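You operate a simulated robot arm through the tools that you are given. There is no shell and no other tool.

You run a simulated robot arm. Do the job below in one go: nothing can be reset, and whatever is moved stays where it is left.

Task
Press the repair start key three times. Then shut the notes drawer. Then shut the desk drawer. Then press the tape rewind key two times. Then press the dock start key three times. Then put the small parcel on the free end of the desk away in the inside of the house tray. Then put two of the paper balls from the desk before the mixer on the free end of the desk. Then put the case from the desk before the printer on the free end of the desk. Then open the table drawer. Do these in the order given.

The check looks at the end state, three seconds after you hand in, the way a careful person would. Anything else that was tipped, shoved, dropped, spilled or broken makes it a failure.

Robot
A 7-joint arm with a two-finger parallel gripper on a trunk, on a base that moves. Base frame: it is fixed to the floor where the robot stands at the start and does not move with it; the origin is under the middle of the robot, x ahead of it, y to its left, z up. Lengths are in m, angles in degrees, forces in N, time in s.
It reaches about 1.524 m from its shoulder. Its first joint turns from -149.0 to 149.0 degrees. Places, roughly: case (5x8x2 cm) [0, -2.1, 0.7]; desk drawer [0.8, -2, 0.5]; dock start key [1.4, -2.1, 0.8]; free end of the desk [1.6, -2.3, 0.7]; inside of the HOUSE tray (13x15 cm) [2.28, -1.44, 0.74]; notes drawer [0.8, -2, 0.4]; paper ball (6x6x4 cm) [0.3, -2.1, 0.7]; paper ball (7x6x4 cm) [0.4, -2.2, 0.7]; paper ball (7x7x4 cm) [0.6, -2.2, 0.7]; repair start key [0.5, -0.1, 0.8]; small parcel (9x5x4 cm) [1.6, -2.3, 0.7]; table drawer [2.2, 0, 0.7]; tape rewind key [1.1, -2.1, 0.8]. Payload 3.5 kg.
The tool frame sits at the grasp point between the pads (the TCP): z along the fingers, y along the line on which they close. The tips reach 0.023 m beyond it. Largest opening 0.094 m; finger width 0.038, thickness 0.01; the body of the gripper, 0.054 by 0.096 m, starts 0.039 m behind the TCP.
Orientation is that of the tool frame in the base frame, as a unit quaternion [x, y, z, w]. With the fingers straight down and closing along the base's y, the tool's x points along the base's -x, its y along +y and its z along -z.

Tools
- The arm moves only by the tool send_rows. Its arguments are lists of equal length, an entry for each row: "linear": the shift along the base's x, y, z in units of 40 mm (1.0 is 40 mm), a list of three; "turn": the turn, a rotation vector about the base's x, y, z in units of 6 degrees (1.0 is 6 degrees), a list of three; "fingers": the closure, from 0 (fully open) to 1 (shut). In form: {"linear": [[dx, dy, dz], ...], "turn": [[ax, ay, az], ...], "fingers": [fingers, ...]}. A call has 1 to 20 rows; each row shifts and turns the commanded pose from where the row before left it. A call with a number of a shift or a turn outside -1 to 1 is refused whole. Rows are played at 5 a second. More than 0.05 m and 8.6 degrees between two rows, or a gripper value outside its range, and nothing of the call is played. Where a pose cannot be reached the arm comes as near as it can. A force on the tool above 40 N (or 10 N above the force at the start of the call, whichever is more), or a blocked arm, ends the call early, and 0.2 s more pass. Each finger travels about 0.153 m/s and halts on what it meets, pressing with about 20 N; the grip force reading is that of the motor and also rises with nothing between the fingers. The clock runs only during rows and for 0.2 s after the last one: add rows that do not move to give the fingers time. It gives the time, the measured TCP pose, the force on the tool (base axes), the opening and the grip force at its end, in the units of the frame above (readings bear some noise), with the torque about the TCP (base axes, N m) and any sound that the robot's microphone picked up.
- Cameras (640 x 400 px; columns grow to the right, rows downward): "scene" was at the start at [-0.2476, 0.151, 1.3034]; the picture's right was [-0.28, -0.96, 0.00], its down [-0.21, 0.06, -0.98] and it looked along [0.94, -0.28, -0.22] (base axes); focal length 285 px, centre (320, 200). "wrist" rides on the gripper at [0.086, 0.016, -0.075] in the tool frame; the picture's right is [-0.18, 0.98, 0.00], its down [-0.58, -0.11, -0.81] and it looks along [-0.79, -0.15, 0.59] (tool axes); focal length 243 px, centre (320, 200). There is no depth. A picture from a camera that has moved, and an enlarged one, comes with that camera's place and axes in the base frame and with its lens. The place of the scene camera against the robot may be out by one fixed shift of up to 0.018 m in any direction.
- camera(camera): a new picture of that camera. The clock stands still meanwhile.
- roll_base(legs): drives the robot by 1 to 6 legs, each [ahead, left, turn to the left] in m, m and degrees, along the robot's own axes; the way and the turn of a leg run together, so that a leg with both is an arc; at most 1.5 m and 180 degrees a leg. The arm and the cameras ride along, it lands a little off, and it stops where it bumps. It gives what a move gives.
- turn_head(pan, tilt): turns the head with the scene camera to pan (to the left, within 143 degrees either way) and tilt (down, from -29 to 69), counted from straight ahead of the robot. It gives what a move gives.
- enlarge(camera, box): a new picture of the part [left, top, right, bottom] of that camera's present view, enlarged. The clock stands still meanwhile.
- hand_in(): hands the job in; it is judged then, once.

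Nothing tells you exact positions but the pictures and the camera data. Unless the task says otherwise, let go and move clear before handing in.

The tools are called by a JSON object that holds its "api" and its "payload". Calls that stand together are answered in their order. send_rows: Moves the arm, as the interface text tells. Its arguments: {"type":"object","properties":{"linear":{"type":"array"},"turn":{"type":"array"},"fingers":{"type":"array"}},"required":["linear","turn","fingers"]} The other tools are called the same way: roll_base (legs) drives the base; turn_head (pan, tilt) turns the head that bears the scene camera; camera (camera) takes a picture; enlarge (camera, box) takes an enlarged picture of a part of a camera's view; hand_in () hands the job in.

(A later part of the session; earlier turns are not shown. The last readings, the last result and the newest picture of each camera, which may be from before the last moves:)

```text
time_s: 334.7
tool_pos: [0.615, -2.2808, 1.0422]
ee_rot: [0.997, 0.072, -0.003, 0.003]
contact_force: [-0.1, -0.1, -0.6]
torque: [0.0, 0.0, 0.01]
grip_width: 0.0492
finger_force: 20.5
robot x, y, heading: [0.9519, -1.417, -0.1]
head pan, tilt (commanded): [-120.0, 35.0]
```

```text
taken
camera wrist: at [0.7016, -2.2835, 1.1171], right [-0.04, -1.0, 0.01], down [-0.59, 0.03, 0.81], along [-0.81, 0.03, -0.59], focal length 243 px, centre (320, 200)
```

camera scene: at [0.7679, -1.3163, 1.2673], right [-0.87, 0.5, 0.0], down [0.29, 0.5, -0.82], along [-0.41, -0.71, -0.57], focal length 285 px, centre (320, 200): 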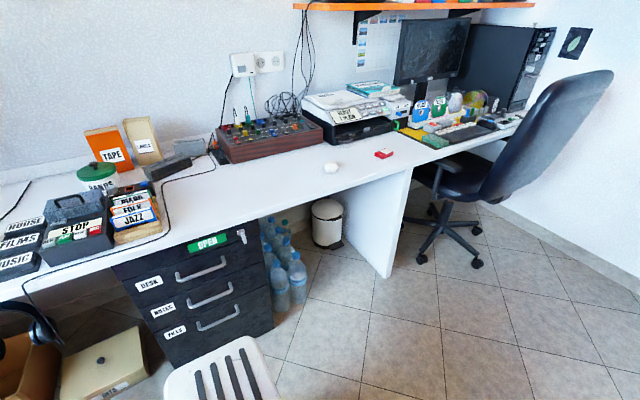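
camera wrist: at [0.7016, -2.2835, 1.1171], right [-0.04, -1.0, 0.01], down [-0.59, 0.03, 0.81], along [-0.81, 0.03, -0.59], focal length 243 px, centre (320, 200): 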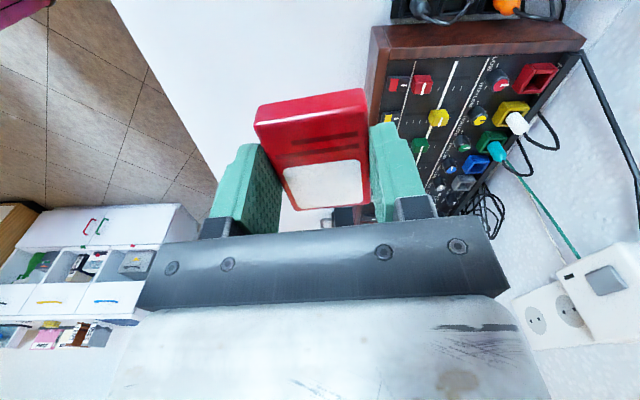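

{"api": "send_rows", "payload": {"linear": [[0.6, -0.09, 0], [0.6, -0.09, 0], [0.6, -0.09, 0], [0.6, -0.09, 0], [0.6, -0.09, 0], [0.6, -0.09, 0], [0.6, -0.09, 0], [0.6, -0.09, 0], [0.6, -0.09, 0], [0.6, -0.09, 0], [0.6, -0.09, 0], [0.6, -0.09, 0], [0.6, -0.09, 0], [0.6, -0.09, 0], [0.6, -0.09, 0], [0.6, -0.09, 0], [0.6, -0.09, 0], [0.6, -0.09, 0], [0.6, -0.09, 0], [0.6, -0.09, 0]], "turn": [[0, 0, 0], [0, 0, 0], [0, 0, 0], [0, 0, 0], [0, 0, 0], [0, 0, 0], [0, 0, 0], [0, 0, 0], [0, 0, 0], [0, 0, 0], [0, 0, 0], [0, 0, 0], [0, 0, 0], [0, 0, 0], [0, 0, 0], [0, 0, 0], [0, 0, 0], [0, 0, 0], [0, 0, 0], [0, 0, 0]], "fingers": [1, 1, 1, 1, 1, 1, 1, 1, 1, 1, 1, 1, 1, 1, 1, 1, 1, 1, 1, 1]}}

{"api": "send_rows", "payload": {"linear": [[0.6, -0.09, 0], [0.6, -0.09, 0], [0.6, -0.09, 0], [0.6, -0.09, 0], [0.6, -0.09, 0], [0.6, -0.09, 0], [0.6, -0.09, 0], [0.6, -0.09, 0], [0.6, -0.09, 0], [0.6, -0.09, 0], [0.5, -0.09, 0], [0.4, 0, 0], [0.2, 0, 0], [0.1, 0, 0]], "turn": [[0, 0, 0], [0, 0, 0], [0, 0, 0], [0, 0, 0], [0, 0, 0], [0, 0, 0], [0, 0, 0], [0, 0, 0], [0, 0, 0], [0, 0, 0], [0, 0, 0], [0, 0, 0], [0, 0, 0], [0, 0, 0]], "fingers": [1, 1, 1, 1, 1, 1, 1, 1, 1, 1, 1, 1, 1, 1]}}

{"api": "roll_base", "payload": {"legs": [[0.2, 0, 0]]}}

{"api": "camera", "payload": {"camera": "wrist"}}

```text
time_s: 338.9
tool_pos: [1.0936, -2.352, 1.0422]
ee_rot: [0.997, 0.072, -0.003, 0.003]
contact_force: [-0.2, -0.8, -0.9]
torque: [0.03, 0.02, -0.03]
grip_width: 0.049
finger_force: 19.7
robot x, y, heading: [0.9482, -1.417, -0.2]
head pan, tilt (commanded): [-120.0, 35.0]
```

```text
time_s: 341.9
tool_pos: [1.3822, -2.3921, 1.0421]
ee_rot: [0.997, 0.072, -0.003, 0.003]
contact_force: [-0.8, 0.1, -1.2]
torque: [-0.02, -0.01, -0.04]
grip_width: 0.0494
finger_force: 20.1
robot x, y, heading: [0.9495, -1.4172, -0.1]
head pan, tilt (commanded): [-120.0, 35.0]
```

```text
time_s: 343.5
tool_pos: [1.5853, -2.391, 1.0439]
ee_rot: [0.997, 0.073, -0.003, 0.003]
contact_force: [0.0, -0.2, 0.0]
torque: [0.0, 0.02, -0.01]
grip_width: 0.0489
finger_force: 20.1
robot x, y, heading: [1.151, -1.4176, -0.0]
head pan, tilt (commanded): [-120.0, 35.0]
```

```text
taken
camera wrist: at [1.673, -2.3947, 1.1174], right [-0.04, -1.0, 0.01], down [-0.59, 0.03, 0.81], along [-0.81, 0.03, -0.59], focal length 243 px, centre (320, 200)
```

wrist: 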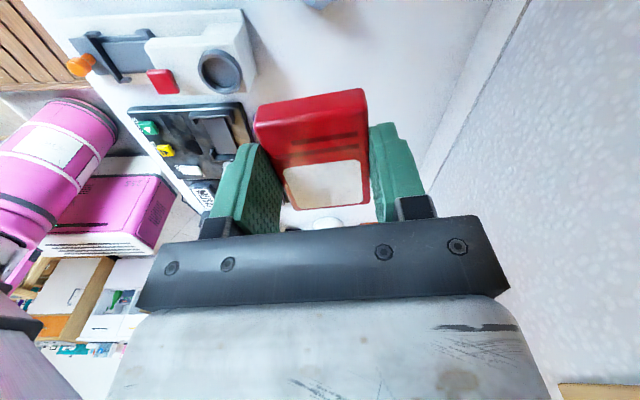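

{"api": "send_rows", "payload": {"linear": [[0.2, 0, 0], [0.4, -0.05, 0], [0.55, -0.05, 0], [0.6, -0.1, 0], [0.6, -0.1, 0], [0.5, -0.05, 0], [0.3, 0, 0], [0.1, 0, 0]], "turn": [[0, 0, 0], [0, 0, 0], [0, 0, 0], [0, 0, 0], [0, 0, 0], [0, 0, 0], [0, 0, 0], [0, 0, 0]], "fingers": [1, 1, 1, 1, 1, 1, 1, 1]}}

{"api": "camera", "payload": {"camera": "wrist"}}

{"api": "turn_head", "payload": {"pan": -50, "tilt": 32}}

{"api": "camera", "payload": {"camera": "scene"}}

```text
time_s: 345.3
tool_pos: [1.7153, -2.4058, 1.0432]
ee_rot: [0.997, 0.073, -0.004, 0.003]
contact_force: [0.6, -0.5, -0.9]
torque: [-0.01, 0.0, -0.05]
grip_width: 0.0491
finger_force: 20.3
robot x, y, heading: [1.1547, -1.4179, 0.0]
head pan, tilt (commanded): [-120.0, 35.0]
```

```text
taken
camera wrist: at [1.8034, -2.4087, 1.1177], right [-0.04, -1.0, 0.01], down [-0.59, 0.03, 0.81], along [-0.81, 0.03, -0.59], focal length 243 px, centre (320, 200)
```

wrist: 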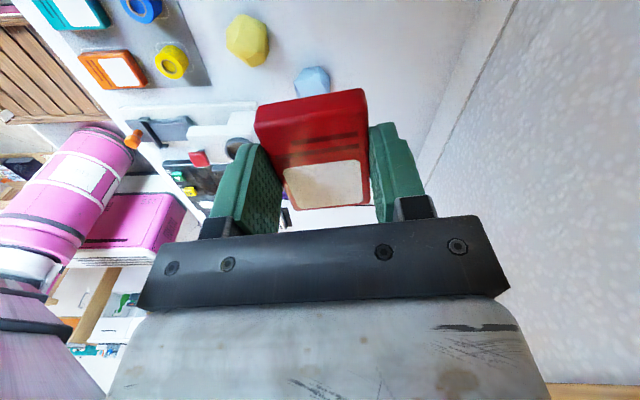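

```text
time_s: 346.7
tool_pos: [1.7159, -2.4049, 1.0425]
ee_rot: [0.997, 0.073, -0.004, 0.003]
contact_force: [-0.1, -0.2, -0.5]
torque: [-0.01, -0.01, 0.0]
grip_width: 0.0492
finger_force: 19.9
robot x, y, heading: [1.1524, -1.4177, 0.0]
head pan, tilt (commanded): [-50.0, 32.0]
```

```text
taken
camera scene: at [0.8716, -1.3085, 1.2719], right [-0.77, -0.64, 0.0], down [-0.34, 0.41, -0.85], along [0.54, -0.65, -0.53], focal length 285 px, centre (320, 200)
```

scene: 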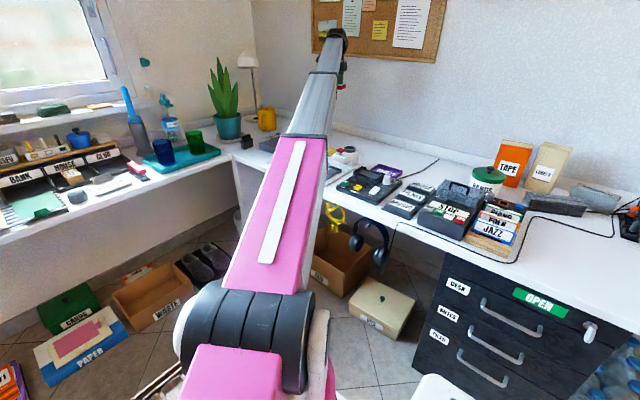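

The balls are where I left them, and the case is over a clear spot. I'll lower it.

{"api": "send_rows", "payload": {"linear": [[0, 0, -0.15], [0, 0, -0.3], [0, 0, -0.4], [0, 0, -0.45], [0, 0, -0.45], [0, 0, -0.45], [0, 0, -0.45], [0, 0, -0.45], [0, 0, -0.45], [0, 0, -0.45], [0, 0, -0.45], [0, 0, -0.45], [0, 0, -0.45], [0, 0, -0.45], [0, 0, -0.4], [0, 0, -0.3], [0, 0, -0.2], [0, 0, -0.1], [0, 0, 0]], "turn": [[0, 0, 0], [0, 0, 0], [0, 0, 0], [0, 0, 0], [0, 0, 0], [0, 0, 0], [0, 0, 0], [0, 0, 0], [0, 0, 0], [0, 0, 0], [0, 0, 0], [0, 0, 0], [0, 0, 0], [0, 0, 0], [0, 0, 0], [0, 0, 0], [0, 0, 0], [0, 0, 0], [0, 0, 0]], "fingers": [1, 1, 1, 1, 1, 1, 1, 1, 1, 1, 1, 1, 1, 1, 1, 1, 1, 1, 1]}}

{"api": "camera", "payload": {"camera": "wrist"}}

```text
time_s: 350.7
tool_pos: [1.7159, -2.405, 0.7711]
ee_rot: [0.997, 0.073, -0.003, 0.002]
contact_force: [1.1, -0.6, -0.2]
torque: [-0.03, 0.03, 0.02]
grip_width: 0.0493
finger_force: 20.4
robot x, y, heading: [1.1491, -1.4174, 0.1]
head pan, tilt (commanded): [-50.0, 32.0]
```

```text
taken
camera wrist: at [1.8027, -2.4087, 0.8454], right [-0.04, -1.0, 0.01], down [-0.59, 0.03, 0.81], along [-0.81, 0.03, -0.59], focal length 243 px, centre (320, 200)
```

wrist: 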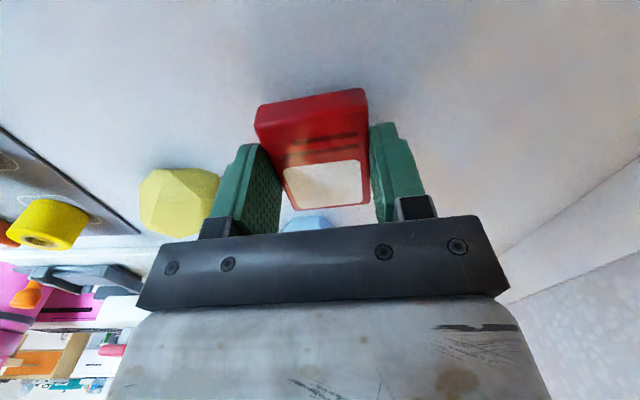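

{"api": "send_rows", "payload": {"linear": [[0, 0, -0.1], [0, 0, -0.1], [0, 0, -0.05], [0, 0, 0]], "turn": [[0, 0, 0], [0, 0, 0], [0, 0, 0], [0, 0, 0]], "fingers": [1, 1, 1, 1]}}

{"api": "send_rows", "payload": {"linear": [[0, 0, -0.04], [0, 0, -0.04], [0, 0, 0]], "turn": [[0, 0, 0], [0, 0, 0], [0, 0, 0]], "fingers": [1, 1, 1]}}

```text
time_s: 351.7
tool_pos: [1.7156, -2.4049, 0.7608]
ee_rot: [0.997, 0.073, -0.003, 0.003]
contact_force: [0.5, 0.2, -0.4]
torque: [0.0, 0.02, 0.03]
grip_width: 0.0494
finger_force: 20.2
robot x, y, heading: [1.1517, -1.4126, -0.1]
head pan, tilt (commanded): [-50.0, 32.0]
```

```text
time_s: 352.5
tool_pos: [1.7155, -2.4051, 0.7593]
ee_rot: [0.997, 0.074, -0.004, 0.003]
contact_force: [0.9, -1.4, 11.1]
torque: [0.12, 0.1, 0.03]
grip_width: 0.0494
finger_force: 19.7
robot x, y, heading: [1.1512, -1.4164, 0.2]
head pan, tilt (commanded): [-50.0, 32.0]
```

The case is on the desk. I'll open the fingers part way and lift clear.

{"api": "send_rows", "payload": {"linear": [[0, 0, 0.03], [0, 0, 0], [0, 0, 0], [0, 0, 0], [0, 0, 0]], "turn": [[0, 0, 0], [0, 0, 0], [0, 0, 0], [0, 0, 0], [0, 0, 0]], "fingers": [1, 0.4, 0.3, 0.3, 0.3]}}

{"api": "send_rows", "payload": {"linear": [[0, 0, 0.1], [0, 0, 0.3], [0, 0, 0.6], [0, 0, 0.8], [0, 0, 0.8], [0, 0, 0.8], [0, 0, 0.8], [0, 0, 0.8], [0, 0, 0.6], [0, 0, 0.4], [0, 0, 0.2]], "turn": [[0, 0, 0], [0, 0, 0], [0, 0, 0], [0, 0, 0], [0, 0, 0], [0, 0, 0], [0, 0, 0], [0, 0, 0], [0, 0, 0], [0, 0, 0], [0, 0, 0]], "fingers": [0.3, 0.3, 0.3, 0.3, 0.3, 0.3, 0.3, 0.3, 0.3, 0.3, 0.3]}}

{"api": "camera", "payload": {"camera": "wrist"}}

```text
time_s: 353.7
tool_pos: [1.715, -2.4054, 0.7586]
ee_rot: [0.997, 0.073, -0.003, 0.003]
contact_force: [-1.0, -0.2, -0.3]
torque: [-0.02, -0.01, 0.0]
grip_width: 0.066
finger_force: 0.0
robot x, y, heading: [1.1487, -1.4136, -0.0]
head pan, tilt (commanded): [-50.0, 32.0]
```

```text
time_s: 356.1
tool_pos: [1.7164, -2.4058, 1.0071]
ee_rot: [0.997, 0.073, -0.003, 0.003]
contact_force: [0.0, -0.2, 0.1]
torque: [0.0, 0.01, 0.01]
grip_width: 0.0659
finger_force: 0.0
robot x, y, heading: [1.1526, -1.4186, -0.2]
head pan, tilt (commanded): [-50.0, 32.0]
```

```text
taken
camera wrist: at [1.803, -2.4088, 1.0821], right [-0.04, -1.0, 0.01], down [-0.59, 0.03, 0.81], along [-0.81, 0.03, -0.59], focal length 243 px, centre (320, 200)
```

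wrist: 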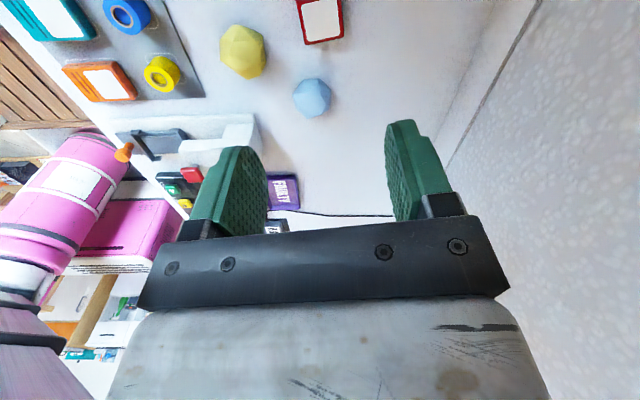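

All three objects are on the free end. Last is the table drawer near [2.2, 0, 0.7]. I'll bring the arm in front first, then look toward the table.

{"api": "send_rows", "payload": {"linear": [[0, 0.3, 0.1], [0.1, 0.6, 0.1], [0.15, 0.8, 0.1], [0.15, 0.8, 0.1], [0.15, 0.8, 0.1], [0.15, 0.8, 0], [0.15, 0.8, 0], [0.15, 0.8, 0], [0.15, 0.8, 0], [0.15, 0.8, 0], [0.15, 0.8, 0], [0.15, 0.8, 0], [0.15, 0.8, 0], [0.15, 0.8, 0], [0.15, 0.8, 0], [0.15, 0.8, 0], [0.15, 0.8, 0], [0.15, 0.8, 0], [0.1, 0.8, 0], [0.05, 0.8, 0]], "turn": [[0, 0, 0.3], [0, 0, 0.6], [0, 0, 0.8], [0, 0, 0.8], [0, 0, 0.8], [0, 0, 0.8], [0, 0, 0.8], [0, 0, 0.8], [0, 0, 0.8], [0, 0, 0.8], [0, 0, 0.8], [0, 0, 0.8], [0, 0, 0.8], [0, 0, 0.8], [0, 0, 0.8], [0, 0, 0.8], [0, 0, 0.8], [0, 0, 0.8], [0, 0, 0.8], [0, 0, 0.8]], "fingers": [0.3, 0.3, 0.3, 0.3, 0.3, 0.3, 0.3, 0.3, 0.3, 0.3, 0.3, 0.3, 0.3, 0.3, 0.3, 0.3, 0.3, 0.3, 0.3, 0.3]}}

{"api": "turn_head", "payload": {"pan": 45, "tilt": 25}}

{"api": "camera", "payload": {"camera": "scene"}}

```text
time_s: 360.3
tool_pos: [1.8213, -1.7943, 1.0261]
ee_rot: [0.641, 0.767, -0.001, 0.004]
contact_force: [-0.1, -0.1, 0.4]
torque: [0.02, 0.02, 0.01]
grip_width: 0.066
finger_force: 0.1
robot x, y, heading: [1.1473, -1.4166, -0.0]
head pan, tilt (commanded): [-50.0, 32.0]
```

```text
time_s: 362.1
tool_pos: [1.8223, -1.7955, 1.0262]
ee_rot: [0.641, 0.767, 0.0, 0.004]
contact_force: [-0.2, 0.8, 0.1]
torque: [0.0, -0.01, 0.0]
grip_width: 0.0657
finger_force: 0.0
robot x, y, heading: [1.15, -1.4182, 0.1]
head pan, tilt (commanded): [45.0, 25.0]
```

```text
taken
camera scene: at [0.8792, -1.1747, 1.283], right [0.71, -0.71, 0.0], down [-0.3, -0.3, -0.91], along [0.64, 0.64, -0.42], focal length 285 px, centre (320, 200)
```

scene: 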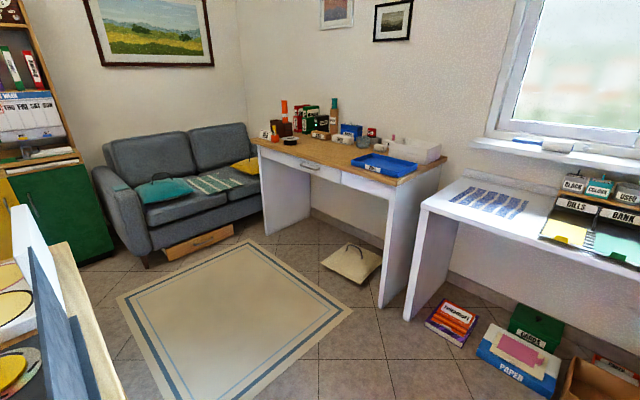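

{"api": "enlarge", "payload": {"camera": "scene", "box": [240, 90, 450, 221]}}

{"api": "enlarge", "payload": {"camera": "scene", "box": [250, 130, 410, 230]}}

```text
3.05 times, centred on (345, 156) of scene
camera zoom: at [0.8792, -1.1747, 1.283], right [0.71, -0.71, 0.0], down [-0.3, -0.3, -0.91], along [0.64, 0.64, -0.42], focal length 868 px, centre (244, 336)
```

zoom: 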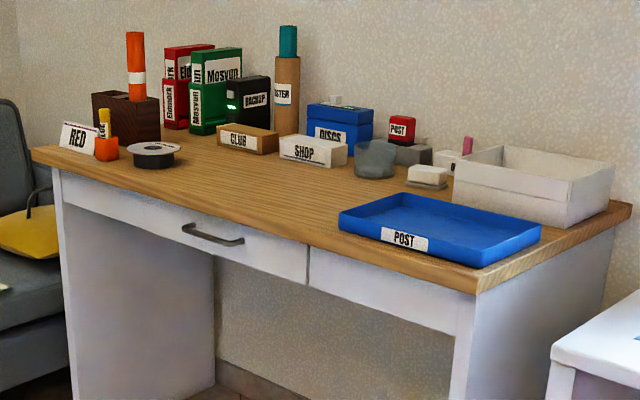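

```text
4.00 times, centred on (330, 180) of scene
camera zoom: at [0.8792, -1.1747, 1.283], right [0.71, -0.71, 0.0], down [-0.3, -0.3, -0.91], along [0.64, 0.64, -0.42], focal length 1139 px, centre (280, 280)
```

zoom: 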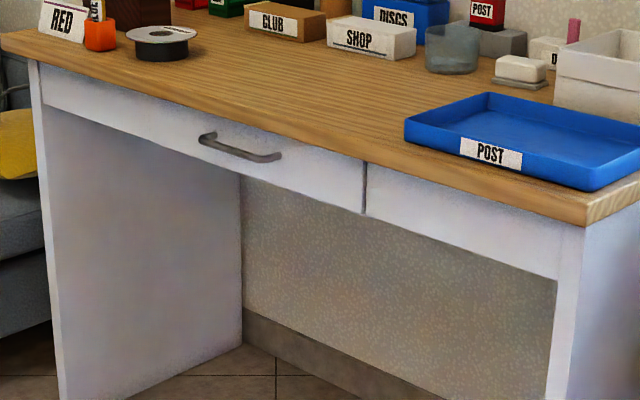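

The drawer's bar handle is near [2.0, 0.03, 0.74], the front of a table against the far wall. I'll swing the arm to the left and high, then drive around the cart's far side toward the table.

{"api": "send_rows", "payload": {"linear": [[0.05, 0.3, 0.1], [0.15, 0.6, 0.2], [0.18, 0.8, 0.2], [0.18, 0.8, 0.2], [0.18, 0.8, 0.2], [0.18, 0.8, 0.2], [0.18, 0.8, 0.1], [0.15, 0.8, 0.1], [0.1, 0.8, 0], [0.1, 0.8, 0], [0.05, 0.8, 0], [0, 0.8, 0], [-0.1, 0.8, 0], [-0.15, 0.8, 0], [-0.2, 0.8, 0], [-0.2, 0.8, 0], [-0.2, 0.8, 0], [-0.2, 0.8, 0], [-0.2, 0.8, 0], [-0.2, 0.8, 0]], "turn": [[0, 0, 0.15], [0, 0, 0.3], [0, 0, 0.3], [0, 0, 0.3], [0, 0, 0.3], [0, 0, 0.3], [0, 0, 0.3], [0, 0, 0.3], [0, 0, 0.3], [0, 0, 0.3], [0, 0, 0.3], [0, 0, 0.3], [0, 0, 0.3], [0, 0, 0.3], [0, 0, 0.3], [0, 0, 0.3], [0, 0, 0.3], [0, 0, 0.3], [0, 0, 0.3], [0, 0, 0.3]], "fingers": [0.3, 0.3, 0.3, 0.3, 0.3, 0.3, 0.3, 0.3, 0.3, 0.3, 0.3, 0.3, 0.3, 0.3, 0.3, 0.3, 0.3, 0.3, 0.3, 0.3]}}

{"api": "send_rows", "payload": {"linear": [[-0.25, 0.78, 0], [-0.25, 0.78, 0], [-0.3, 0.75, 0], [-0.3, 0.75, 0], [-0.4, 0.7, 0], [-0.4, 0.7, 0], [-0.5, 0.6, 0], [-0.55, 0.56, 0], [-0.56, 0.56, 0], [-0.56, 0.56, 0], [-0.56, 0.56, 0], [-0.56, 0.56, 0], [-0.56, 0.56, 0], [-0.56, 0.56, 0], [-0.4, 0.4, 0], [-0.2, 0.2, 0]], "turn": [[0, 0, 0.3], [0, 0, 0.3], [0, 0, 0.3], [0, 0, 0.3], [0, 0, 0.3], [0, 0, 0.3], [0, 0, 0.3], [0, 0, 0.3], [0, 0, 0.3], [0, 0, 0.3], [0, 0, 0.3], [0, 0, 0.3], [0, 0, 0.3], [0, 0, 0.3], [0, 0, 0.2], [0, 0, 0.1]], "fingers": [0.3, 0.3, 0.3, 0.3, 0.3, 0.3, 0.3, 0.3, 0.3, 0.3, 0.3, 0.3, 0.3, 0.3, 0.3, 0.3]}}

{"api": "turn_head", "payload": {"pan": -50, "tilt": 30}}

{"api": "camera", "payload": {"camera": "scene"}}

```text
time_s: 366.2
tool_pos: [1.8233, -1.1802, 1.0783]
ee_rot: [0.38, 0.925, 0.001, 0.004]
contact_force: [0.4, -0.4, 0.0]
torque: [-0.03, 0.03, -0.01]
grip_width: 0.0657
finger_force: 0.0
robot x, y, heading: [1.1495, -1.4199, -0.1]
head pan, tilt (commanded): [45.0, 25.0]
```

```text
time_s: 369.6
tool_pos: [1.5465, -0.7975, 1.0772]
ee_rot: [0.154, 0.988, 0.002, 0.004]
contact_force: [0.2, 0.2, -0.8]
torque: [-0.01, 0.01, 0.02]
grip_width: 0.0658
finger_force: 0.1
robot x, y, heading: [1.1505, -1.4168, -0.2]
head pan, tilt (commanded): [45.0, 25.0]
```

```text
time_s: 371.4
tool_pos: [1.5469, -0.7983, 1.0786]
ee_rot: [0.154, 0.988, 0.002, 0.004]
contact_force: [0.4, 0.1, 0.2]
torque: [0.03, 0.01, -0.04]
grip_width: 0.0658
finger_force: 0.1
robot x, y, heading: [1.1504, -1.414, 0.0]
head pan, tilt (commanded): [-50.0, 30.0]
```

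```text
taken
camera scene: at [0.8722, -1.3089, 1.275], right [-0.77, -0.64, 0.0], down [-0.32, 0.38, -0.87], along [0.56, -0.66, -0.5], focal length 285 px, centre (320, 200)
```

scene: 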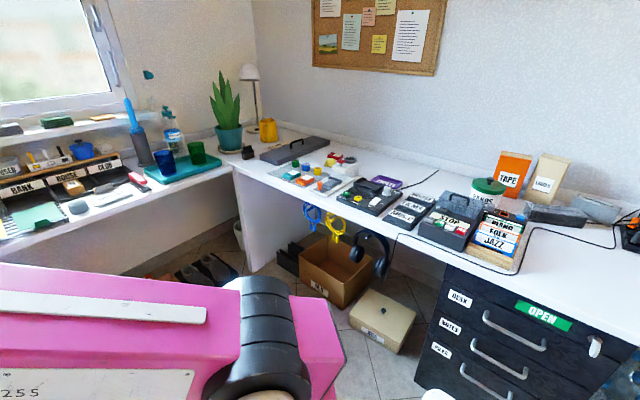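

{"api": "enlarge", "payload": {"camera": "scene", "box": [250, 120, 410, 220]}}

{"api": "roll_base", "payload": {"legs": [[0.27, 0, 0]]}}

{"api": "turn_head", "payload": {"pan": 80, "tilt": 45}}

{"api": "camera", "payload": {"camera": "scene"}}

```text
4.00 times, centred on (330, 170) of scene
camera zoom: at [0.8722, -1.3089, 1.275], right [-0.77, -0.64, 0.0], down [-0.32, 0.38, -0.87], along [0.56, -0.66, -0.5], focal length 1139 px, centre (280, 320)
```

zoom: 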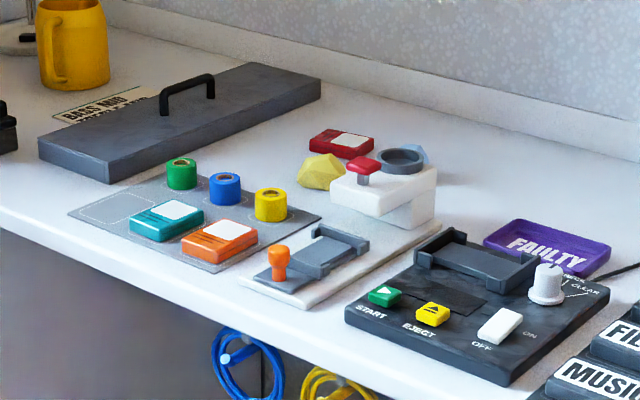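

```text
time_s: 373.3
tool_pos: [1.8169, -0.797, 1.0773]
ee_rot: [0.152, 0.988, 0.002, 0.004]
contact_force: [0.1, -0.3, 1.0]
torque: [0.01, 0.02, -0.01]
grip_width: 0.0657
finger_force: 0.1
robot x, y, heading: [1.4262, -1.4146, 0.2]
head pan, tilt (commanded): [-50.0, 30.0]
```

```text
time_s: 375.4
tool_pos: [1.8175, -0.7955, 1.0797]
ee_rot: [0.152, 0.988, 0.002, 0.004]
contact_force: [0.2, 0.6, -0.2]
torque: [0.01, -0.01, 0.02]
grip_width: 0.0659
finger_force: 0.1
robot x, y, heading: [1.4195, -1.4151, 0.3]
head pan, tilt (commanded): [80.0, 45.0]
```

```text
taken
camera scene: at [1.0993, -1.1599, 1.2524], right [0.99, -0.17, 0.0], down [-0.12, -0.7, -0.71], along [0.12, 0.7, -0.71], focal length 285 px, centre (320, 200)
```

scene: 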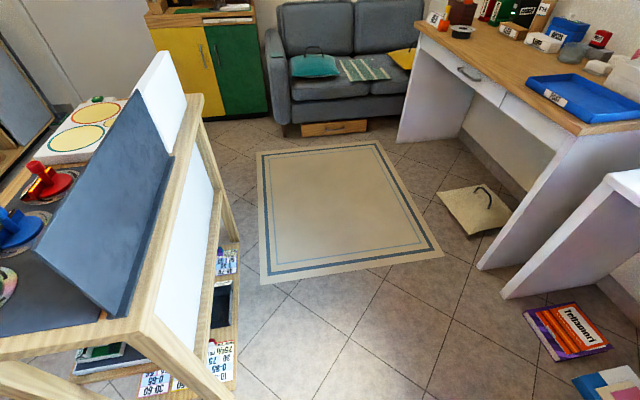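

The free end looks right: yellow ball, blue ball and red case are all there. The aisle between the cart and the table is clear, so I'll slide left to be level with the table drawer.

{"api": "roll_base", "payload": {"legs": [[0, 1.5, 0], [0, 0.2, 0]]}}

{"api": "turn_head", "payload": {"pan": -20, "tilt": 35}}

{"api": "camera", "payload": {"camera": "scene"}}

```text
time_s: 384.0
tool_pos: [1.8016, 0.9053, 1.0795]
ee_rot: [0.148, 0.989, 0.002, 0.004]
contact_force: [0.2, 0.2, -0.2]
torque: [-0.03, 0.0, 0.03]
grip_width: 0.0657
finger_force: 0.0
robot x, y, heading: [1.4133, 0.2823, 0.5]
head pan, tilt (commanded): [80.0, 45.0]
```

```text
time_s: 385.8
tool_pos: [1.8028, 0.906, 1.0786]
ee_rot: [0.149, 0.989, 0.002, 0.005]
contact_force: [-0.7, -0.3, -0.3]
torque: [0.01, -0.01, -0.01]
grip_width: 0.0658
finger_force: 0.1
robot x, y, heading: [1.4136, 0.2851, 0.7]
head pan, tilt (commanded): [-20.0, 35.0]
```

```text
taken
camera scene: at [1.1561, 0.4282, 1.2672], right [-0.33, -0.94, 0.0], down [-0.54, 0.19, -0.82], along [0.77, -0.27, -0.57], focal length 285 px, centre (320, 200)
```

scene: 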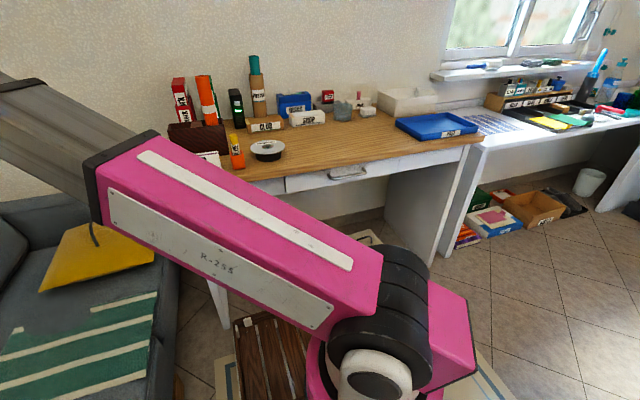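

{"api": "enlarge", "payload": {"camera": "scene", "box": [240, 100, 480, 250]}}

{"api": "roll_base", "payload": {"legs": [[-0.5, 0, 0]]}}

{"api": "turn_head", "payload": {"pan": -15, "tilt": 25}}

{"api": "camera", "payload": {"camera": "scene"}}

{"api": "enlarge", "payload": {"camera": "scene", "box": [260, 120, 420, 220]}}

```text
2.67 times, centred on (360, 175) of scene
camera zoom: at [1.1561, 0.4282, 1.2672], right [-0.33, -0.94, 0.0], down [-0.54, 0.19, -0.82], along [0.77, -0.27, -0.57], focal length 760 px, centre (213, 267)
```

zoom: 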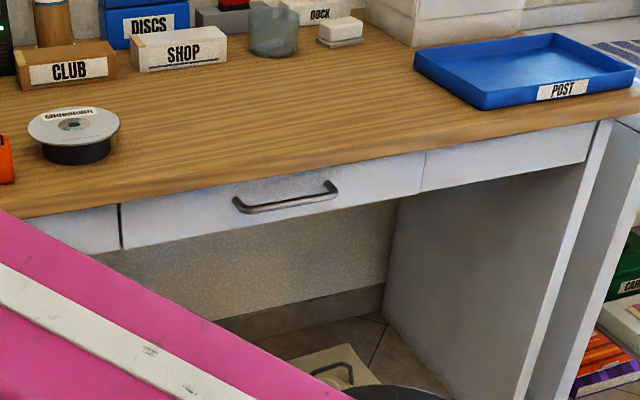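

```text
time_s: 388.7
tool_pos: [1.3052, 0.9008, 1.078]
ee_rot: [0.15, 0.989, 0.002, 0.004]
contact_force: [-0.2, 0.4, 0.1]
torque: [0.0, -0.03, 0.01]
grip_width: 0.0657
finger_force: 0.1
robot x, y, heading: [0.9154, 0.2807, 0.7]
head pan, tilt (commanded): [-20.0, 35.0]
```

```text
time_s: 389.4
tool_pos: [1.3067, 0.902, 1.0778]
ee_rot: [0.15, 0.989, 0.002, 0.003]
contact_force: [0.1, 0.5, -0.3]
torque: [0.02, 0.02, 0.0]
grip_width: 0.0659
finger_force: 0.1
robot x, y, heading: [0.9099, 0.2811, 0.6]
head pan, tilt (commanded): [-15.0, 25.0]
```

```text
taken
camera scene: at [0.6649, 0.4305, 1.2829], right [-0.25, -0.97, 0.0], down [-0.41, 0.11, -0.91], along [0.88, -0.23, -0.42], focal length 285 px, centre (320, 200)
```

scene: 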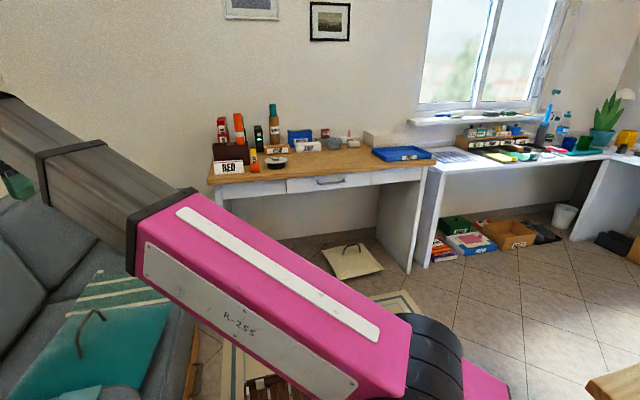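

```text
4.00 times, centred on (340, 170) of scene
camera zoom: at [0.6649, 0.4305, 1.2829], right [-0.25, -0.97, 0.0], down [-0.41, 0.11, -0.91], along [0.88, -0.23, -0.42], focal length 1139 px, centre (240, 320)
```

zoom: 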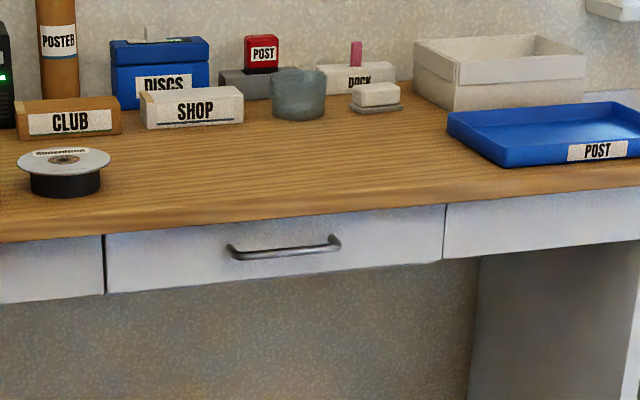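

Triangulated: the drawer's bar handle is centred near [1.964, 0.04–0.05, 0.753], standing about 2.5 cm off the drawer front at x≈1.99. The table top's underside is at z≈0.78. I'll bring the hand in front and then pitch the fingers horizontal.

{"api": "send_rows", "payload": {"linear": [[0.3, -0.2, 0], [0.6, -0.35, 0], [0.7, -0.43, 0], [0.7, -0.43, 0], [0.7, -0.43, 0], [0.7, -0.43, 0], [0.7, -0.43, 0], [0.7, -0.43, 0], [0.7, -0.43, 0], [0.6, -0.5, 0], [0.4, -0.65, 0], [0.3, -0.75, 0], [0.22, -0.8, 0], [0.22, -0.8, 0], [0.22, -0.8, 0], [0.22, -0.8, 0], [0.22, -0.8, 0], [0.22, -0.8, 0], [0.22, -0.8, 0], [0.22, -0.8, 0]], "turn": [[0, 0, -0.2], [0, 0, -0.4], [0, 0, -0.4], [0, 0, -0.4], [0, 0, -0.4], [0, 0, -0.4], [0, 0, -0.4], [0, 0, -0.4], [0, 0, -0.4], [0, 0, -0.4], [0, 0, -0.4], [0, 0, -0.4], [0, 0, -0.4], [0, 0, -0.4], [0, 0, -0.4], [0, 0, -0.4], [0, 0, -0.4], [0, 0, -0.4], [0, 0, -0.4], [0, 0, -0.4]], "fingers": [0.68, 0.68, 0.68, 0.68, 0.68, 0.68, 0.68, 0.68, 0.68, 0.68, 0.68, 0.68, 0.68, 0.68, 0.68, 0.68, 0.68, 0.68, 0.68, 0.68]}}

{"api": "send_rows", "payload": {"linear": [[0.2, -0.8, 0], [0.2, -0.8, 0], [0.2, -0.8, 0], [0.2, -0.8, 0], [0.2, -0.8, 0], [0.2, -0.8, 0], [0.2, -0.8, 0], [0.2, -0.7, 0], [0.2, -0.5, 0], [0.1, -0.3, 0], [0, -0.1, 0]], "turn": [[0, 0, -0.4], [0, 0, -0.4], [0, 0, -0.4], [0, 0, -0.4], [0, 0, -0.4], [0, 0, -0.4], [0, 0, -0.4], [0, 0, -0.4], [0, 0, -0.4], [0, 0, -0.4], [0, 0, -0.2]], "fingers": [0.68, 0.68, 0.68, 0.68, 0.68, 0.68, 0.68, 0.68, 0.68, 0.68, 0.68]}}

{"api": "camera", "payload": {"camera": "scene"}}

```text
time_s: 393.6
tool_pos: [1.6594, 0.4269, 1.0785]
ee_rot: [0.53, 0.848, 0.0, 0.005]
contact_force: [0.4, 0.5, -0.6]
torque: [-0.01, -0.03, 0.01]
grip_width: 0.0303
finger_force: 0.0
robot x, y, heading: [0.9148, 0.2822, 0.3]
head pan, tilt (commanded): [-15.0, 25.0]
```

```text
time_s: 396.0
tool_pos: [1.7365, 0.1383, 1.0779]
ee_rot: [0.701, 0.713, 0.0, 0.004]
contact_force: [-0.6, 0.1, 0.8]
torque: [-0.02, -0.01, 0.03]
grip_width: 0.0302
finger_force: 0.1
robot x, y, heading: [0.9142, 0.2751, 0.4]
head pan, tilt (commanded): [-15.0, 25.0]
```

```text
taken
camera scene: at [0.665, 0.4304, 1.283], right [-0.25, -0.97, 0.0], down [-0.41, 0.11, -0.91], along [0.88, -0.23, -0.42], focal length 285 px, centre (320, 200)
```

scene: 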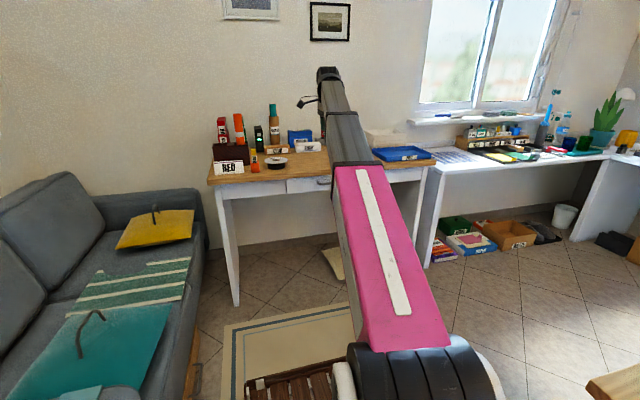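

{"api": "send_rows", "payload": {"linear": [[0, 0, 0], [0.1, -0.1, 0], [0.2, -0.2, 0], [0.2, -0.2, 0], [0.2, -0.2, 0], [0.2, -0.2, 0], [0.2, -0.2, 0], [0.2, -0.2, 0], [0.2, -0.2, 0], [0.2, -0.2, 0], [0.1, -0.2, 0], [0.1, -0.1, 0], [0, 0, 0], [0, 0, 0], [0, 0, 0], [0, 0, 0], [0, 0, 0]], "turn": [[0, -0.4, 0], [0, -0.8, 0], [0, -1, 0], [0, -1, 0], [0, -1, 0], [0, -1, 0], [0, -1, 0], [0, -1, 0], [0, -1, 0], [0, -1, 0], [0, -1, 0], [0, -1, 0], [0, -1, 0], [0, -1, 0], [0, -1, 0], [0, -0.6, 0], [0, -0.2, 0]], "fingers": [0.68, 0.68, 0.68, 0.68, 0.68, 0.68, 0.68, 0.68, 0.68, 0.68, 0.68, 0.68, 0.68, 0.68, 0.68, 0.68, 0.68]}}

{"api": "camera", "payload": {"camera": "wrist"}}

{"api": "camera", "payload": {"camera": "scene"}}

```text
time_s: 399.6
tool_pos: [1.8121, 0.0581, 1.0778]
ee_rot: [0.496, 0.499, 0.496, 0.508]
contact_force: [0.0, 0.6, -0.1]
torque: [-0.01, 0.0, 0.0]
grip_width: 0.0302
finger_force: 0.1
robot x, y, heading: [0.9152, 0.2798, 0.4]
head pan, tilt (commanded): [-15.0, 25.0]
```

```text
taken
camera wrist: at [1.737, 0.1453, 1.0942], right [-0.01, -0.17, 0.99], down [-0.81, -0.58, -0.11], along [0.59, -0.8, -0.13], focal length 243 px, centre (320, 200)
```

wrist: 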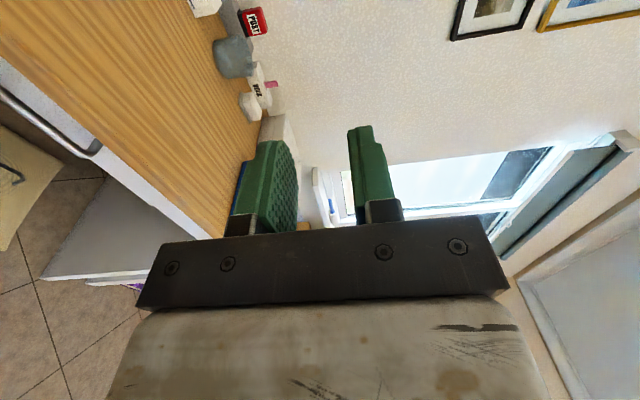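

```text
taken
camera scene: at [0.665, 0.4304, 1.283], right [-0.25, -0.97, 0.0], down [-0.41, 0.11, -0.91], along [0.88, -0.23, -0.42], focal length 285 px, centre (320, 200)
```

scene: 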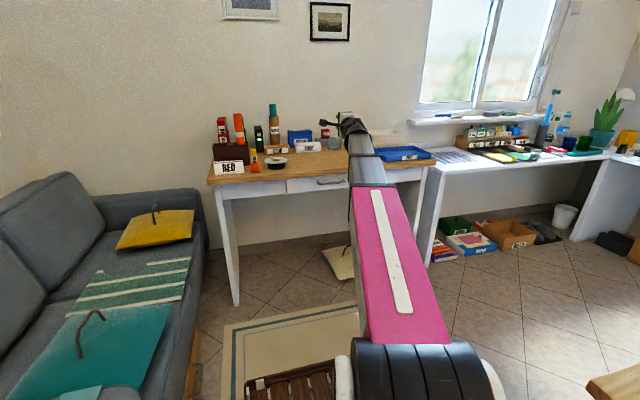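

The fingers are horizontal and I can see the handle. I'll lower the hand to the handle's height, staying well in front of it.

{"api": "send_rows", "payload": {"linear": [[0, -0.05, -0.3], [0, -0.1, -0.6], [0, -0.1, -0.8], [0, 0, -0.8], [0, 0, -0.8], [0, 0, -0.8], [0, 0, -0.8], [0, 0, -0.8], [0, 0, -0.8], [0, 0, -0.7], [0, 0, -0.5], [0, 0, -0.3], [0, 0, -0.1], [0, 0, 0]], "turn": [[0, 0, 0], [0, 0, 0], [0, 0, 0], [0, 0, 0], [0, 0, 0], [0, 0, 0], [0, 0, 0], [0, 0, 0], [0, 0, 0], [0, 0, 0], [0, 0, 0], [0, 0, 0], [0, 0, 0], [0, 0, 0]], "fingers": [0.68, 0.68, 0.68, 0.68, 0.68, 0.68, 0.68, 0.68, 0.68, 0.68, 0.68, 0.68, 0.68, 0.68]}}

{"api": "camera", "payload": {"camera": "wrist"}}

{"api": "camera", "payload": {"camera": "scene"}}

```text
time_s: 402.6
tool_pos: [1.8124, 0.0495, 0.7541]
ee_rot: [0.497, 0.5, 0.496, 0.507]
contact_force: [-0.4, -0.4, -0.5]
torque: [0.01, 0.0, -0.02]
grip_width: 0.0303
finger_force: 0.1
robot x, y, heading: [0.9154, 0.2806, 0.8]
head pan, tilt (commanded): [-15.0, 25.0]
```

```text
taken
camera wrist: at [1.7367, 0.1356, 0.7701], right [-0.01, -0.17, 0.99], down [-0.81, -0.58, -0.11], along [0.59, -0.8, -0.13], focal length 243 px, centre (320, 200)
```

wrist: 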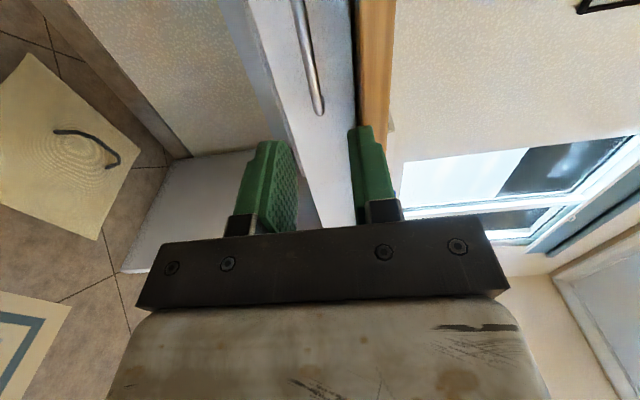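

```text
taken
camera scene: at [0.665, 0.4304, 1.283], right [-0.25, -0.97, 0.0], down [-0.41, 0.11, -0.91], along [0.88, -0.23, -0.42], focal length 285 px, centre (320, 200)
```

scene: 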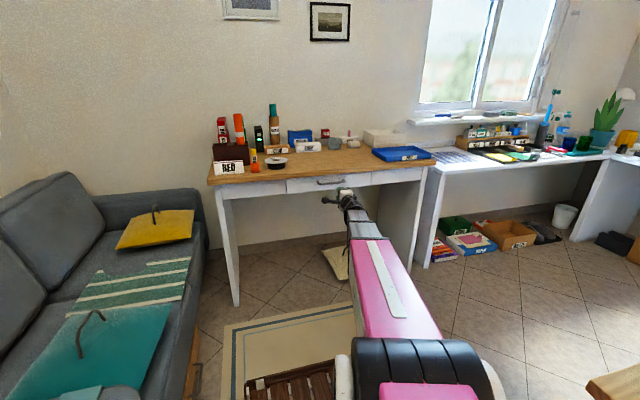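

The bar is at z≈0.746 and the table top's underside at about 0.788. I'll go to z = 0.745 with a 4 cm opening and advance to just before the bar.

{"api": "send_rows", "payload": {"linear": [[0.2, 0, -0.1], [0.4, 0, -0.08], [0.5, 0, -0.05], [0.5, 0, 0], [0.5, 0, 0], [0.4, 0, 0], [0.3, 0, 0], [0.15, 0, 0], [0, 0, 0]], "turn": [[0, 0, 0], [0, 0, 0], [0, 0, 0], [0, 0, 0], [0, 0, 0], [0, 0, 0], [0, 0, 0], [0, 0, 0], [0, 0, 0]], "fingers": [0.57, 0.57, 0.57, 0.57, 0.57, 0.57, 0.57, 0.57, 0.57]}}

{"api": "camera", "payload": {"camera": "wrist"}}

{"api": "enlarge", "payload": {"camera": "scene", "box": [280, 150, 400, 225]}}

```text
time_s: 404.6
tool_pos: [1.9311, 0.0485, 0.7459]
ee_rot: [0.498, 0.5, 0.495, 0.507]
contact_force: [0.6, 0.8, 1.0]
torque: [0.04, 0.0, 0.01]
grip_width: 0.0401
finger_force: 0.0
robot x, y, heading: [0.9158, 0.2792, 0.4]
head pan, tilt (commanded): [-15.0, 25.0]
```

```text
taken
camera wrist: at [1.8553, 0.1358, 0.7608], right [-0.01, -0.17, 0.99], down [-0.81, -0.58, -0.11], along [0.59, -0.8, -0.13], focal length 243 px, centre (320, 200)
```

wrist: 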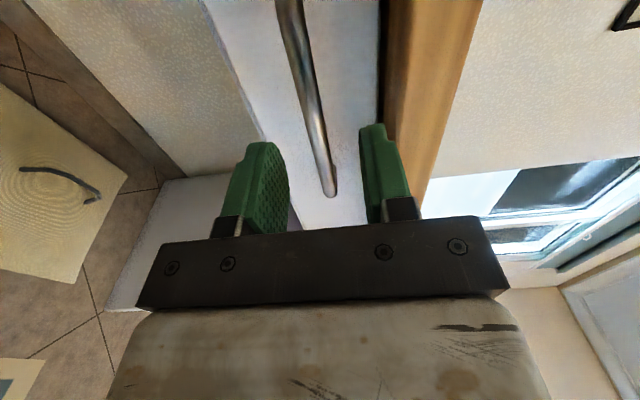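

```text
5.33 times, centred on (340, 188) of scene
camera zoom: at [0.665, 0.4304, 1.283], right [-0.25, -0.97, 0.0], down [-0.41, 0.11, -0.91], along [0.88, -0.23, -0.42], focal length 1519 px, centre (213, 267)
```

zoom: 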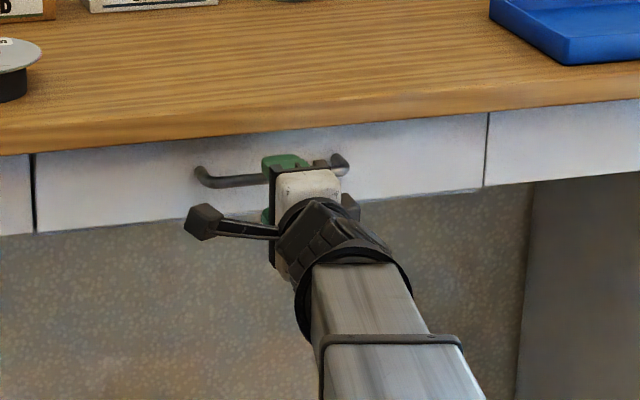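

The bar lies squarely between the open fingers. I'll advance a little further.

{"api": "send_rows", "payload": {"linear": [[0.15, 0, -0.03], [0.2, 0, -0.02], [0.2, 0, 0], [0.15, 0, 0], [0.1, 0, 0], [0, 0, 0]], "turn": [[0, 0, 0], [0, 0, 0], [0, 0, 0], [0, 0, 0], [0, 0, 0], [0, 0, 0]], "fingers": [0.57, 0.57, 0.57, 0.57, 0.57, 0.57]}}

{"api": "camera", "payload": {"camera": "wrist"}}

{"api": "enlarge", "payload": {"camera": "scene", "box": [300, 160, 380, 210]}}

```text
time_s: 406.0
tool_pos: [1.9621, 0.0485, 0.7434]
ee_rot: [0.497, 0.501, 0.496, 0.506]
contact_force: [-0.1, 0.3, 0.2]
torque: [0.01, 0.0, 0.01]
grip_width: 0.0404
finger_force: 0.0
robot x, y, heading: [0.9136, 0.2772, 0.4]
head pan, tilt (commanded): [-15.0, 25.0]
```

```text
taken
camera wrist: at [1.8872, 0.1352, 0.7592], right [-0.01, -0.17, 0.99], down [-0.81, -0.58, -0.11], along [0.59, -0.8, -0.13], focal length 243 px, centre (320, 200)
```

wrist: 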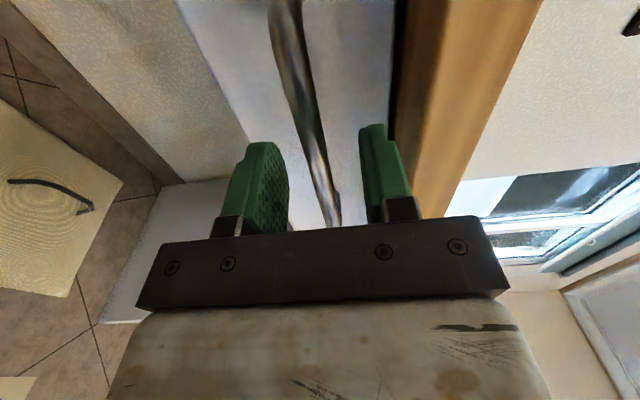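

```text
8.00 times, centred on (340, 185) of scene
camera zoom: at [0.665, 0.4304, 1.283], right [-0.25, -0.97, 0.0], down [-0.41, 0.11, -0.91], along [0.88, -0.23, -0.42], focal length 2279 px, centre (160, 320)
```

zoom: 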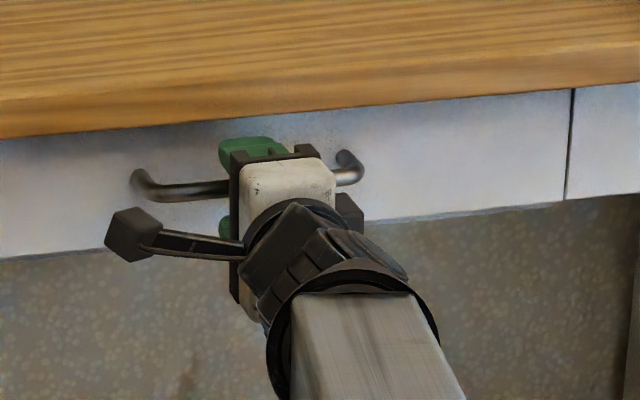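

{"api": "send_rows", "payload": {"linear": [[0.1, 0, 0], [0.1, 0, 0], [0.08, 0, 0], [0, 0, 0]], "turn": [[0, 0, 0], [0, 0, 0], [0, 0, 0], [0, 0, 0]], "fingers": [0.57, 0.57, 0.57, 0.57]}}

{"api": "send_rows", "payload": {"linear": [[0, 0, 0], [0, 0, 0], [0, 0, 0], [0, 0, 0], [0, 0, 0]], "turn": [[0, 0, 0], [0, 0, 0], [0, 0, 0], [0, 0, 0], [0, 0, 0]], "fingers": [0.7, 0.85, 1, 1, 1]}}

{"api": "camera", "payload": {"camera": "wrist"}}

```text
time_s: 407.0
tool_pos: [1.9719, 0.0487, 0.7435]
ee_rot: [0.497, 0.501, 0.496, 0.506]
contact_force: [0.3, -0.2, -0.7]
torque: [0.0, 0.03, 0.01]
grip_width: 0.0405
finger_force: 0.1
robot x, y, heading: [0.9141, 0.2804, 0.6]
head pan, tilt (commanded): [-15.0, 25.0]
```

```text
time_s: 408.2
tool_pos: [1.9729, 0.0474, 0.7419]
ee_rot: [0.498, 0.5, 0.496, 0.506]
contact_force: [-5.6, 3.7, -21.2]
torque: [1.8, 0.22, -0.32]
grip_width: 0.0118
finger_force: 45.1
robot x, y, heading: [0.915, 0.2765, 0.6]
head pan, tilt (commanded): [-15.0, 25.0]
```

```text
taken
camera wrist: at [1.8982, 0.1352, 0.7577], right [-0.01, -0.17, 0.99], down [-0.81, -0.58, -0.1], along [0.59, -0.8, -0.14], focal length 243 px, centre (320, 200)
```

wrist: 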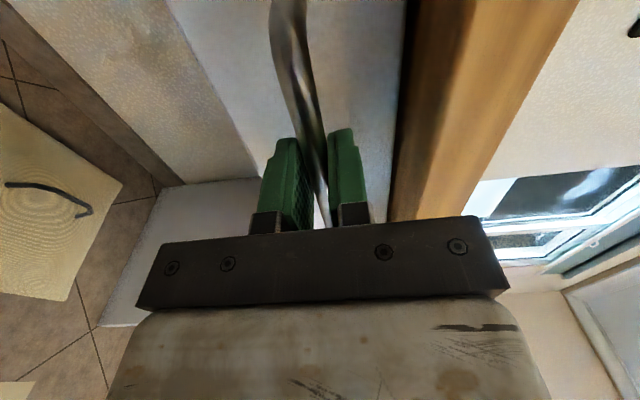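

The bar is gripped at about 1.2 cm. I'll ease down slightly to relieve the vertical load, then begin pulling gently.

{"api": "send_rows", "payload": {"linear": [[0, 0, -0.04], [0, 0, 0], [-0.1, 0, 0], [-0.15, 0, 0], [-0.2, 0, 0], [-0.2, 0, 0], [-0.2, 0, 0], [0, 0, 0]], "turn": [[0, 0, 0], [0, 0, 0], [0, 0, 0], [0, 0, 0], [0, 0, 0], [0, 0, 0], [0, 0, 0], [0, 0, 0]], "fingers": [1, 1, 1, 1, 1, 1, 1, 1]}}

{"api": "camera", "payload": {"camera": "wrist"}}

{"api": "enlarge", "payload": {"camera": "scene", "box": [270, 150, 390, 225]}}

```text
time_s: 410.0
tool_pos: [1.9395, 0.0484, 0.742]
ee_rot: [0.496, 0.499, 0.497, 0.507]
contact_force: [-0.2, -2.3, -1.5]
torque: [1.7, -0.01, 0.54]
grip_width: 0.0117
finger_force: 44.9
robot x, y, heading: [0.9168, 0.2766, 0.5]
head pan, tilt (commanded): [-15.0, 25.0]
```

```text
taken
camera wrist: at [1.864, 0.1351, 0.7575], right [-0.01, -0.17, 0.99], down [-0.81, -0.58, -0.11], along [0.59, -0.8, -0.13], focal length 243 px, centre (320, 200)
```

wrist: 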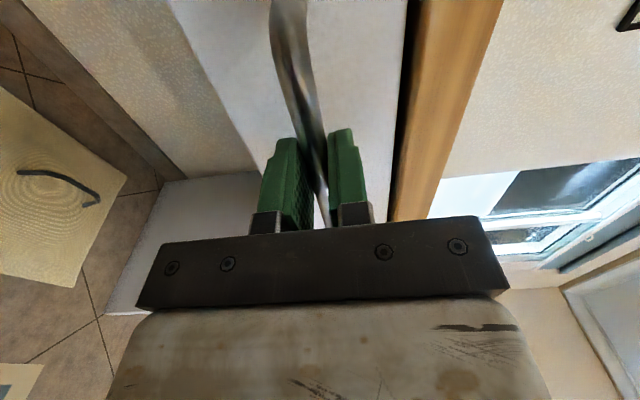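

```text
5.33 times, centred on (330, 188) of scene
camera zoom: at [0.665, 0.4302, 1.283], right [-0.25, -0.97, 0.0], down [-0.41, 0.11, -0.91], along [0.88, -0.23, -0.42], focal length 1519 px, centre (267, 267)
```

zoom: 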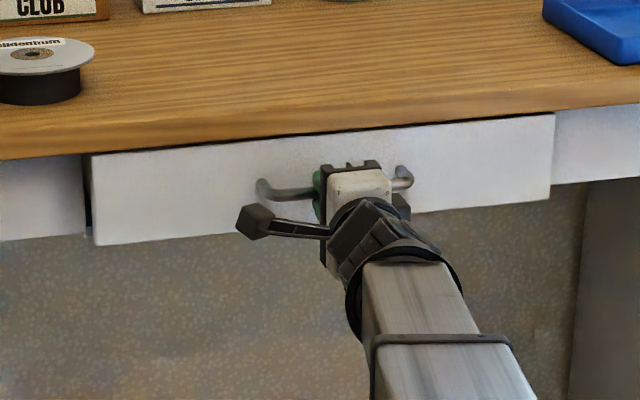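

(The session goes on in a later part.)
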